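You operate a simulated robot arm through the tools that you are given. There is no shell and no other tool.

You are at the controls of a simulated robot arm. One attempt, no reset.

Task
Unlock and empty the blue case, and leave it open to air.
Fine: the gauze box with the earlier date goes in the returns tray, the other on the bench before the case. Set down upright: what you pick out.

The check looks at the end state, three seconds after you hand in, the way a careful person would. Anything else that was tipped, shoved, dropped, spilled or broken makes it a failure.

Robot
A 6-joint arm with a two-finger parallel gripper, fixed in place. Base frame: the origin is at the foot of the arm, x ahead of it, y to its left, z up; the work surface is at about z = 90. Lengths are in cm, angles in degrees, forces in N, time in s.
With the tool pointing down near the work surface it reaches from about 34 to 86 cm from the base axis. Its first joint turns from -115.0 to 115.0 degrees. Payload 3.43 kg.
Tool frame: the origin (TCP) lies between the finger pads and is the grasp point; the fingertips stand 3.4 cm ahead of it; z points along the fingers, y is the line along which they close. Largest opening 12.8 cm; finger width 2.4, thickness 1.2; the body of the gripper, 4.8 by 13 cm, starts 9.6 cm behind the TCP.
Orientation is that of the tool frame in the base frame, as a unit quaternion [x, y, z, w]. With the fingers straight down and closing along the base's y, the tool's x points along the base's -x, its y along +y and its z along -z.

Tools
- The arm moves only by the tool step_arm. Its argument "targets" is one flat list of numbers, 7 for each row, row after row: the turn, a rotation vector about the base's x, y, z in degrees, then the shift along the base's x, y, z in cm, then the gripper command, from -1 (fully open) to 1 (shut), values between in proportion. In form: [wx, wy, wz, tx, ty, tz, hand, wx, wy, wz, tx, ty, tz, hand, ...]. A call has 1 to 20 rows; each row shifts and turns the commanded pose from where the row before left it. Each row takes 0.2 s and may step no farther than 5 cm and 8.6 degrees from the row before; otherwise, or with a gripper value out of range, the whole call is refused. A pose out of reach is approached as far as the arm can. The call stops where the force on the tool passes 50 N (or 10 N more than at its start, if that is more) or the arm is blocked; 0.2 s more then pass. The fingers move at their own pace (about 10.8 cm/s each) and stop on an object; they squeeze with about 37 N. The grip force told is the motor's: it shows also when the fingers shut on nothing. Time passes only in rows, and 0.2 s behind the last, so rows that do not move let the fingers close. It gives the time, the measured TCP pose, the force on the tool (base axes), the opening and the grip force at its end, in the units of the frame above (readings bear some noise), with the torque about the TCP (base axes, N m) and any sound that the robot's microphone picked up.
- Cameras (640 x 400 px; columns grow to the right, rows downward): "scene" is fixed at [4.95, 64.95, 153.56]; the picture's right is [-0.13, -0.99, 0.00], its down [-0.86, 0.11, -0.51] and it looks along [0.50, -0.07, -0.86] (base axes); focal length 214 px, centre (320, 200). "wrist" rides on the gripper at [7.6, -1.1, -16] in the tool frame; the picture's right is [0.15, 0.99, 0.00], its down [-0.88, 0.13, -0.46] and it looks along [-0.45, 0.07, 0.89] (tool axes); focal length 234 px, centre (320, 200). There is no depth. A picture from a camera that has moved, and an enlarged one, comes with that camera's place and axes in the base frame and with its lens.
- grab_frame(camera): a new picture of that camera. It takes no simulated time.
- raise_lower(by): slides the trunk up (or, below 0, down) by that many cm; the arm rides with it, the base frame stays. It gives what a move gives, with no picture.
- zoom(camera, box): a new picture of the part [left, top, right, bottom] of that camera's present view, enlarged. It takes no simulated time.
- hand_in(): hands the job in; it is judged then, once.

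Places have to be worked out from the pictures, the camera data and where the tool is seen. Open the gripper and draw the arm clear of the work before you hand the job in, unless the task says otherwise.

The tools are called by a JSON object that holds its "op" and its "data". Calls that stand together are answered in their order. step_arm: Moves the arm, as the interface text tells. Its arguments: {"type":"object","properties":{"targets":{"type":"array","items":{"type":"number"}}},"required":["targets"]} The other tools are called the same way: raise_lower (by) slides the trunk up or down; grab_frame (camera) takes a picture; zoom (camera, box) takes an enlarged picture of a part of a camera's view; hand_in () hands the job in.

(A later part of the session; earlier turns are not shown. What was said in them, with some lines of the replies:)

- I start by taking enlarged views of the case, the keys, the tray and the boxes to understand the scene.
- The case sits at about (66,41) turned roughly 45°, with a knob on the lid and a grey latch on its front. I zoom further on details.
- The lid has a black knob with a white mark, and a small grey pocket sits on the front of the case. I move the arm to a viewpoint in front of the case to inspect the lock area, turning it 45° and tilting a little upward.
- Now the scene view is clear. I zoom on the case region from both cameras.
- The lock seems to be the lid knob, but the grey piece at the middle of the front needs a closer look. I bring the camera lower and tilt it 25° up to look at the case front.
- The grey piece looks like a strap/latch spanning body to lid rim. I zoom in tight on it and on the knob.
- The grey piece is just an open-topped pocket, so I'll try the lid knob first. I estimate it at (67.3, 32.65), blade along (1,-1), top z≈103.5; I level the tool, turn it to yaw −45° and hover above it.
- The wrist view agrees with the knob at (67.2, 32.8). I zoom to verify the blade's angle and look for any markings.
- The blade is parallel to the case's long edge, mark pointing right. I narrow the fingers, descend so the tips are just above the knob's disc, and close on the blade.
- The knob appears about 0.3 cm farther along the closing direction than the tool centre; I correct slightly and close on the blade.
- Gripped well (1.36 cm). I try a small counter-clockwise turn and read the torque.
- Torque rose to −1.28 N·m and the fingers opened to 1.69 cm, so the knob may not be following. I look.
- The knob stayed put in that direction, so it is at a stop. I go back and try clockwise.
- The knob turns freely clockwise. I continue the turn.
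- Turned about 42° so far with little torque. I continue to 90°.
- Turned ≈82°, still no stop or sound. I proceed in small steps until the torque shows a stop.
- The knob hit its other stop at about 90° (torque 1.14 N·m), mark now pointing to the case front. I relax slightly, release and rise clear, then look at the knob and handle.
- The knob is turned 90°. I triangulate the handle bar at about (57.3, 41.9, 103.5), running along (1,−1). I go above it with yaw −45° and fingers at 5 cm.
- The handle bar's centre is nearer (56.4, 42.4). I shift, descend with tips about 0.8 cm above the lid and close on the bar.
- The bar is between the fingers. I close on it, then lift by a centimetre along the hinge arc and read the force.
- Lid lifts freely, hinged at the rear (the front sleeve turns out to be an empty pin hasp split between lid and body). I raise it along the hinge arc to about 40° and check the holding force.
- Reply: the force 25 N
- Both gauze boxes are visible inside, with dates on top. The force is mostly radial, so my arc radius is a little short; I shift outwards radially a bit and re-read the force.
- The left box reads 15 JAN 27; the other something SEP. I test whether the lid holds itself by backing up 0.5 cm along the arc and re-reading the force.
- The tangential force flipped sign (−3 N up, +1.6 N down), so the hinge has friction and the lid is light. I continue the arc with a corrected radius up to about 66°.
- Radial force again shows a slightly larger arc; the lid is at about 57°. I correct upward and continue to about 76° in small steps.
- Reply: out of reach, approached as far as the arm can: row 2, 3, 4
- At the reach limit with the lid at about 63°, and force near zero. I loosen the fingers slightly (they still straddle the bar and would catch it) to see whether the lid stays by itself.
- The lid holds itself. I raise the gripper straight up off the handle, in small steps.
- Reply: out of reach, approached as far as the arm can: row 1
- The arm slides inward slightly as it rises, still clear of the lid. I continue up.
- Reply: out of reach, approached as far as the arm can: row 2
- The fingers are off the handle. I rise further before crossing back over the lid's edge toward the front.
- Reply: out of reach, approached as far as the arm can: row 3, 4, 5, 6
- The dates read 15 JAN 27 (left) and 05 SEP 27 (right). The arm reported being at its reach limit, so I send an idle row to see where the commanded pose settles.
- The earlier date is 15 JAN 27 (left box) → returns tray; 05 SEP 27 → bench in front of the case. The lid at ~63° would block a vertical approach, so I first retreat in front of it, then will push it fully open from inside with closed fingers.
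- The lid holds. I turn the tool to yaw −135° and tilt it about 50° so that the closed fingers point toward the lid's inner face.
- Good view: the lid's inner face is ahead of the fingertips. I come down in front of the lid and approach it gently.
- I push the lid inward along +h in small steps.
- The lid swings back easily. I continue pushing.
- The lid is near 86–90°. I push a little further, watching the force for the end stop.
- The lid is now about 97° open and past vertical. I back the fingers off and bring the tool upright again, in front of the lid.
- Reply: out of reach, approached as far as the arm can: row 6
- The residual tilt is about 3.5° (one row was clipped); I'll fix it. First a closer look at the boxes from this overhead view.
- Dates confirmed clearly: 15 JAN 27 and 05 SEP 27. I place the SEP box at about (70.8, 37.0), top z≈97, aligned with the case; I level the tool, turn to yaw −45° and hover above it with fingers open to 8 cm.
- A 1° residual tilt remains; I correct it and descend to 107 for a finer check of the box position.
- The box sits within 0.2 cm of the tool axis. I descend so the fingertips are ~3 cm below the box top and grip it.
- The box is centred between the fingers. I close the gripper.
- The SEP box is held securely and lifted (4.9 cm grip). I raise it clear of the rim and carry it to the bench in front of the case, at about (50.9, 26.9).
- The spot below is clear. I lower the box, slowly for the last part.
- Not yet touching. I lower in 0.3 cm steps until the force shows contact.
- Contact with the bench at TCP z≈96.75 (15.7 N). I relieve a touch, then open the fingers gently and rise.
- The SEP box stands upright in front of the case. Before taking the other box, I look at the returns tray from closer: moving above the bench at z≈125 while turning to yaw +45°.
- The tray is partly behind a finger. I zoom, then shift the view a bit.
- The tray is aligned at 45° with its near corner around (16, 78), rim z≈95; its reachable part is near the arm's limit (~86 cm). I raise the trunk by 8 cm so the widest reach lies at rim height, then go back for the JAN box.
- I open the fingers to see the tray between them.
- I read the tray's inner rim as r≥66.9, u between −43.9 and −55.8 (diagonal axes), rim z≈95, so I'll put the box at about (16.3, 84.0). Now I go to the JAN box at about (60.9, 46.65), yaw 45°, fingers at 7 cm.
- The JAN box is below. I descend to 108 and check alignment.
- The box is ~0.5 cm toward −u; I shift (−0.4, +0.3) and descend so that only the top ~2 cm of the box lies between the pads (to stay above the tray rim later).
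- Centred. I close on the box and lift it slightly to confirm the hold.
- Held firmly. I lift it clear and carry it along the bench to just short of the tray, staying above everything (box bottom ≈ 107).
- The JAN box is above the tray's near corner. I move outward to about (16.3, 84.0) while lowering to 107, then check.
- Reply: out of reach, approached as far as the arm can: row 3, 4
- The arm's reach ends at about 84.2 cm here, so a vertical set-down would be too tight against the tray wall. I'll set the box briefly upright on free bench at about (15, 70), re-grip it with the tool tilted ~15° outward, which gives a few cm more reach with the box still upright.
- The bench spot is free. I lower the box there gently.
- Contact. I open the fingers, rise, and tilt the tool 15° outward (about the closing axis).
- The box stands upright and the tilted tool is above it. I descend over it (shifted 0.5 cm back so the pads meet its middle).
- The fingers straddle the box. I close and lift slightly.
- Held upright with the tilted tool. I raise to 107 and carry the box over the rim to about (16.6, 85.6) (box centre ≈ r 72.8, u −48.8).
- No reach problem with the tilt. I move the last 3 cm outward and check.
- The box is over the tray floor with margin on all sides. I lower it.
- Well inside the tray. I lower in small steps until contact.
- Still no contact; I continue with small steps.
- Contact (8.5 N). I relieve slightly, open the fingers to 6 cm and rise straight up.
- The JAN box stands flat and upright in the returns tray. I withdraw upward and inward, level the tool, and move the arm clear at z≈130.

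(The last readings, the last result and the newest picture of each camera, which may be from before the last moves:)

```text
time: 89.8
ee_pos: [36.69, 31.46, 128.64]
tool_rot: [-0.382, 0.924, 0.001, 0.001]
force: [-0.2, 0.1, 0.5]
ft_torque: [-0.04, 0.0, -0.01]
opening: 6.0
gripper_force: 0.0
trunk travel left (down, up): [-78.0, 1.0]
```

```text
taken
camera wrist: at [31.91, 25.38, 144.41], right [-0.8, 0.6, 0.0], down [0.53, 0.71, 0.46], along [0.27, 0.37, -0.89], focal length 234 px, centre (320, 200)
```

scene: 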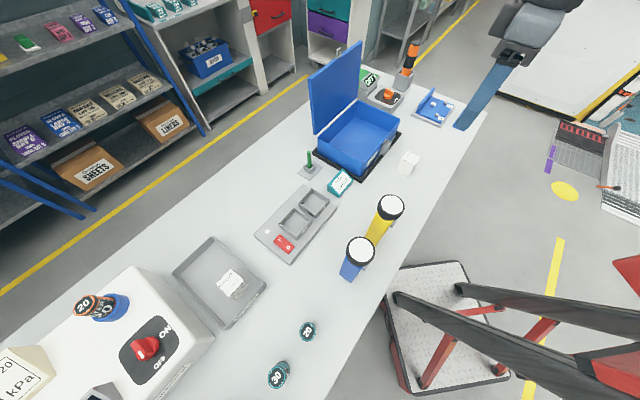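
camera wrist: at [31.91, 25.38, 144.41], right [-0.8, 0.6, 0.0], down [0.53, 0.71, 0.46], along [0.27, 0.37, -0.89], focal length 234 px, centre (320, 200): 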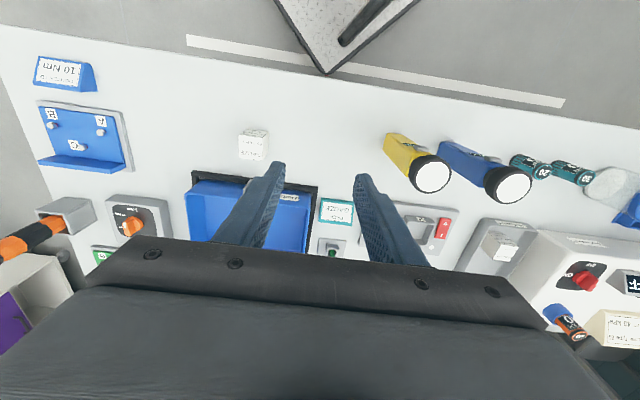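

All appears in order. I zoom to verify the empty case, both boxes and the surroundings before handing in.

{"op": "zoom", "data": {"camera": "scene", "box": [290, 35, 450, 195]}}

{"op": "zoom", "data": {"camera": "scene", "box": [150, 180, 410, 345]}}

{"op": "zoom", "data": {"camera": "scene", "box": [390, 140, 430, 180]}}

{"op": "zoom", "data": {"camera": "scene", "box": [200, 255, 265, 310]}}

```text
2.50 times, centred on (370, 115) of scene
camera zoom: at [4.95, 64.95, 153.56], right [-0.13, -0.99, 0.0], down [-0.86, 0.11, -0.51], along [0.5, -0.07, -0.86], focal length 536 px, centre (195, 412)
```

zoom: 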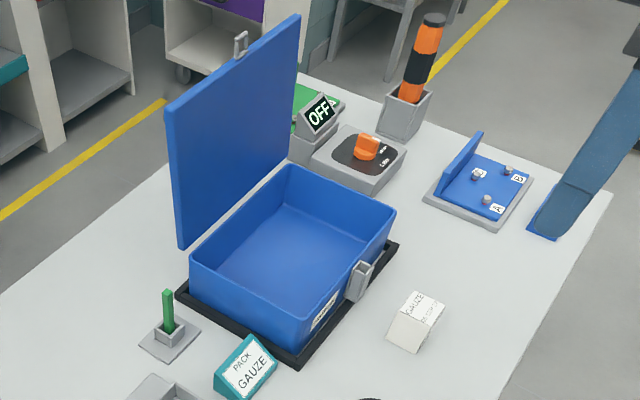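

```text
2.42 times, centred on (280, 262) of scene
camera zoom: at [4.95, 64.95, 153.56], right [-0.13, -0.99, 0.0], down [-0.86, 0.11, -0.51], along [0.5, -0.07, -0.86], focal length 520 px, centre (417, 48)
```

zoom: 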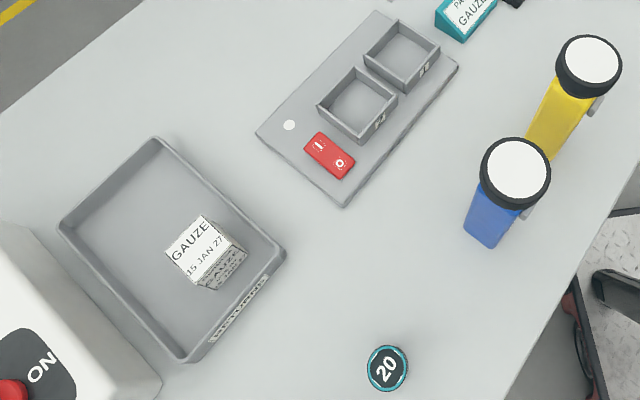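

```text
10.00 times, centred on (410, 160) of scene
camera zoom: at [4.95, 64.95, 153.56], right [-0.13, -0.99, 0.0], down [-0.86, 0.11, -0.51], along [0.5, -0.07, -0.86], focal length 2145 px, centre (-580, 600)
```

zoom: 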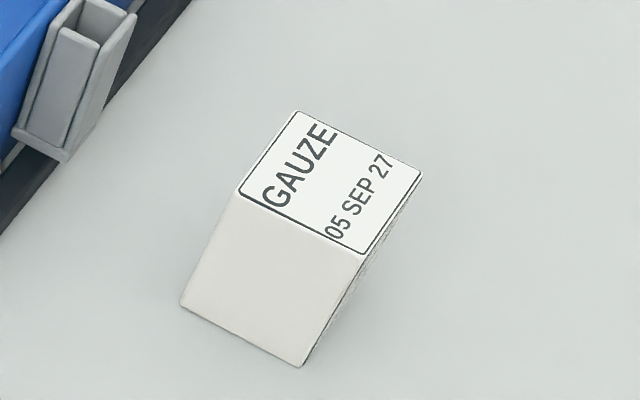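

```text
7.27 times, centred on (232, 282) of scene
camera zoom: at [4.95, 64.95, 153.56], right [-0.13, -0.99, 0.0], down [-0.86, 0.11, -0.51], along [0.5, -0.07, -0.86], focal length 1560 px, centre (956, -400)
```

zoom: 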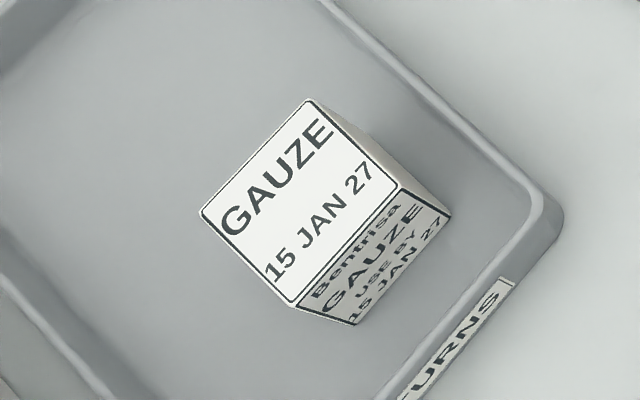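

The case is empty and open, the JAN box is upright in the returns tray, and the SEP box is upright on the bench in front of the case. I open the gripper fully and draw the arm further back.

{"op": "step_arm", "data": {"targets": [0, 0, 0, -1, -2, 1, -1, 0, 0, 0, -1, -3, 1, -1, 0, 0, 0, -1, -3, 1, -1, 0, 0, 0, 0, 0, 0, -1]}}

{"op": "grab_frame", "data": {"camera": "scene"}}

```text
time: 90.8
ee_pos: [33.56, 23.48, 131.7]
tool_rot: [-0.382, 0.924, 0.0, 0.001]
force: [-0.5, 0.3, 0.0]
ft_torque: [0.03, -0.05, 0.02]
opening: 12.8
gripper_force: 0.1
trunk travel left (down, up): [-78.0, 1.0]
```

```text
taken
```

scene: 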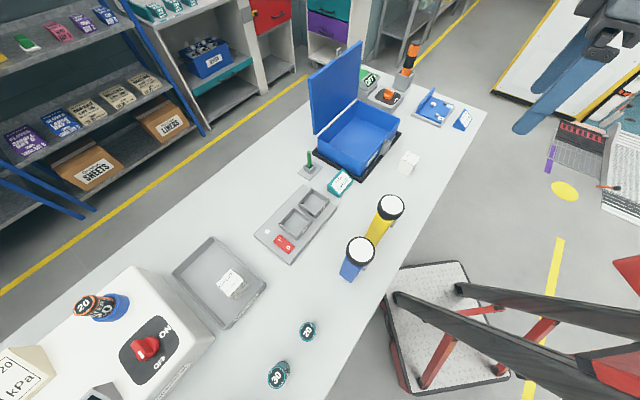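

The final picture shows everything as required and the arm is clear with the gripper open. I hand the job in.

{"op": "hand_in", "data": {}}

```text
The job is handed in.
```

The blue case is unlocked, empty and standing open, and the job is handed in. I haven't seen the check's verdict.

- **Case:** I unlocked it with the lid knob and pushed the lid back to about 97°. It stayed there on its own for the rest of the job.
- **Gauze box dated 15 JAN 27 (the earlier date):** it stands upright in the returns tray. The tray was at the edge of the arm's reach, so I set the box down upright on free bench for a moment. I then re-gripped it with the tool tilted to reach the tray.
- **Gauze box dated 05 SEP 27:** it stands upright on the bench in front of the case.

In the last pictures nothing else on the bench looked moved or tipped. The raised lid hides the yellow rod's stand behind the case; it was in place when last seen, and nothing came near it. The gripper is open and the arm is drawn clear. The trunk is still 8 cm above where it started.
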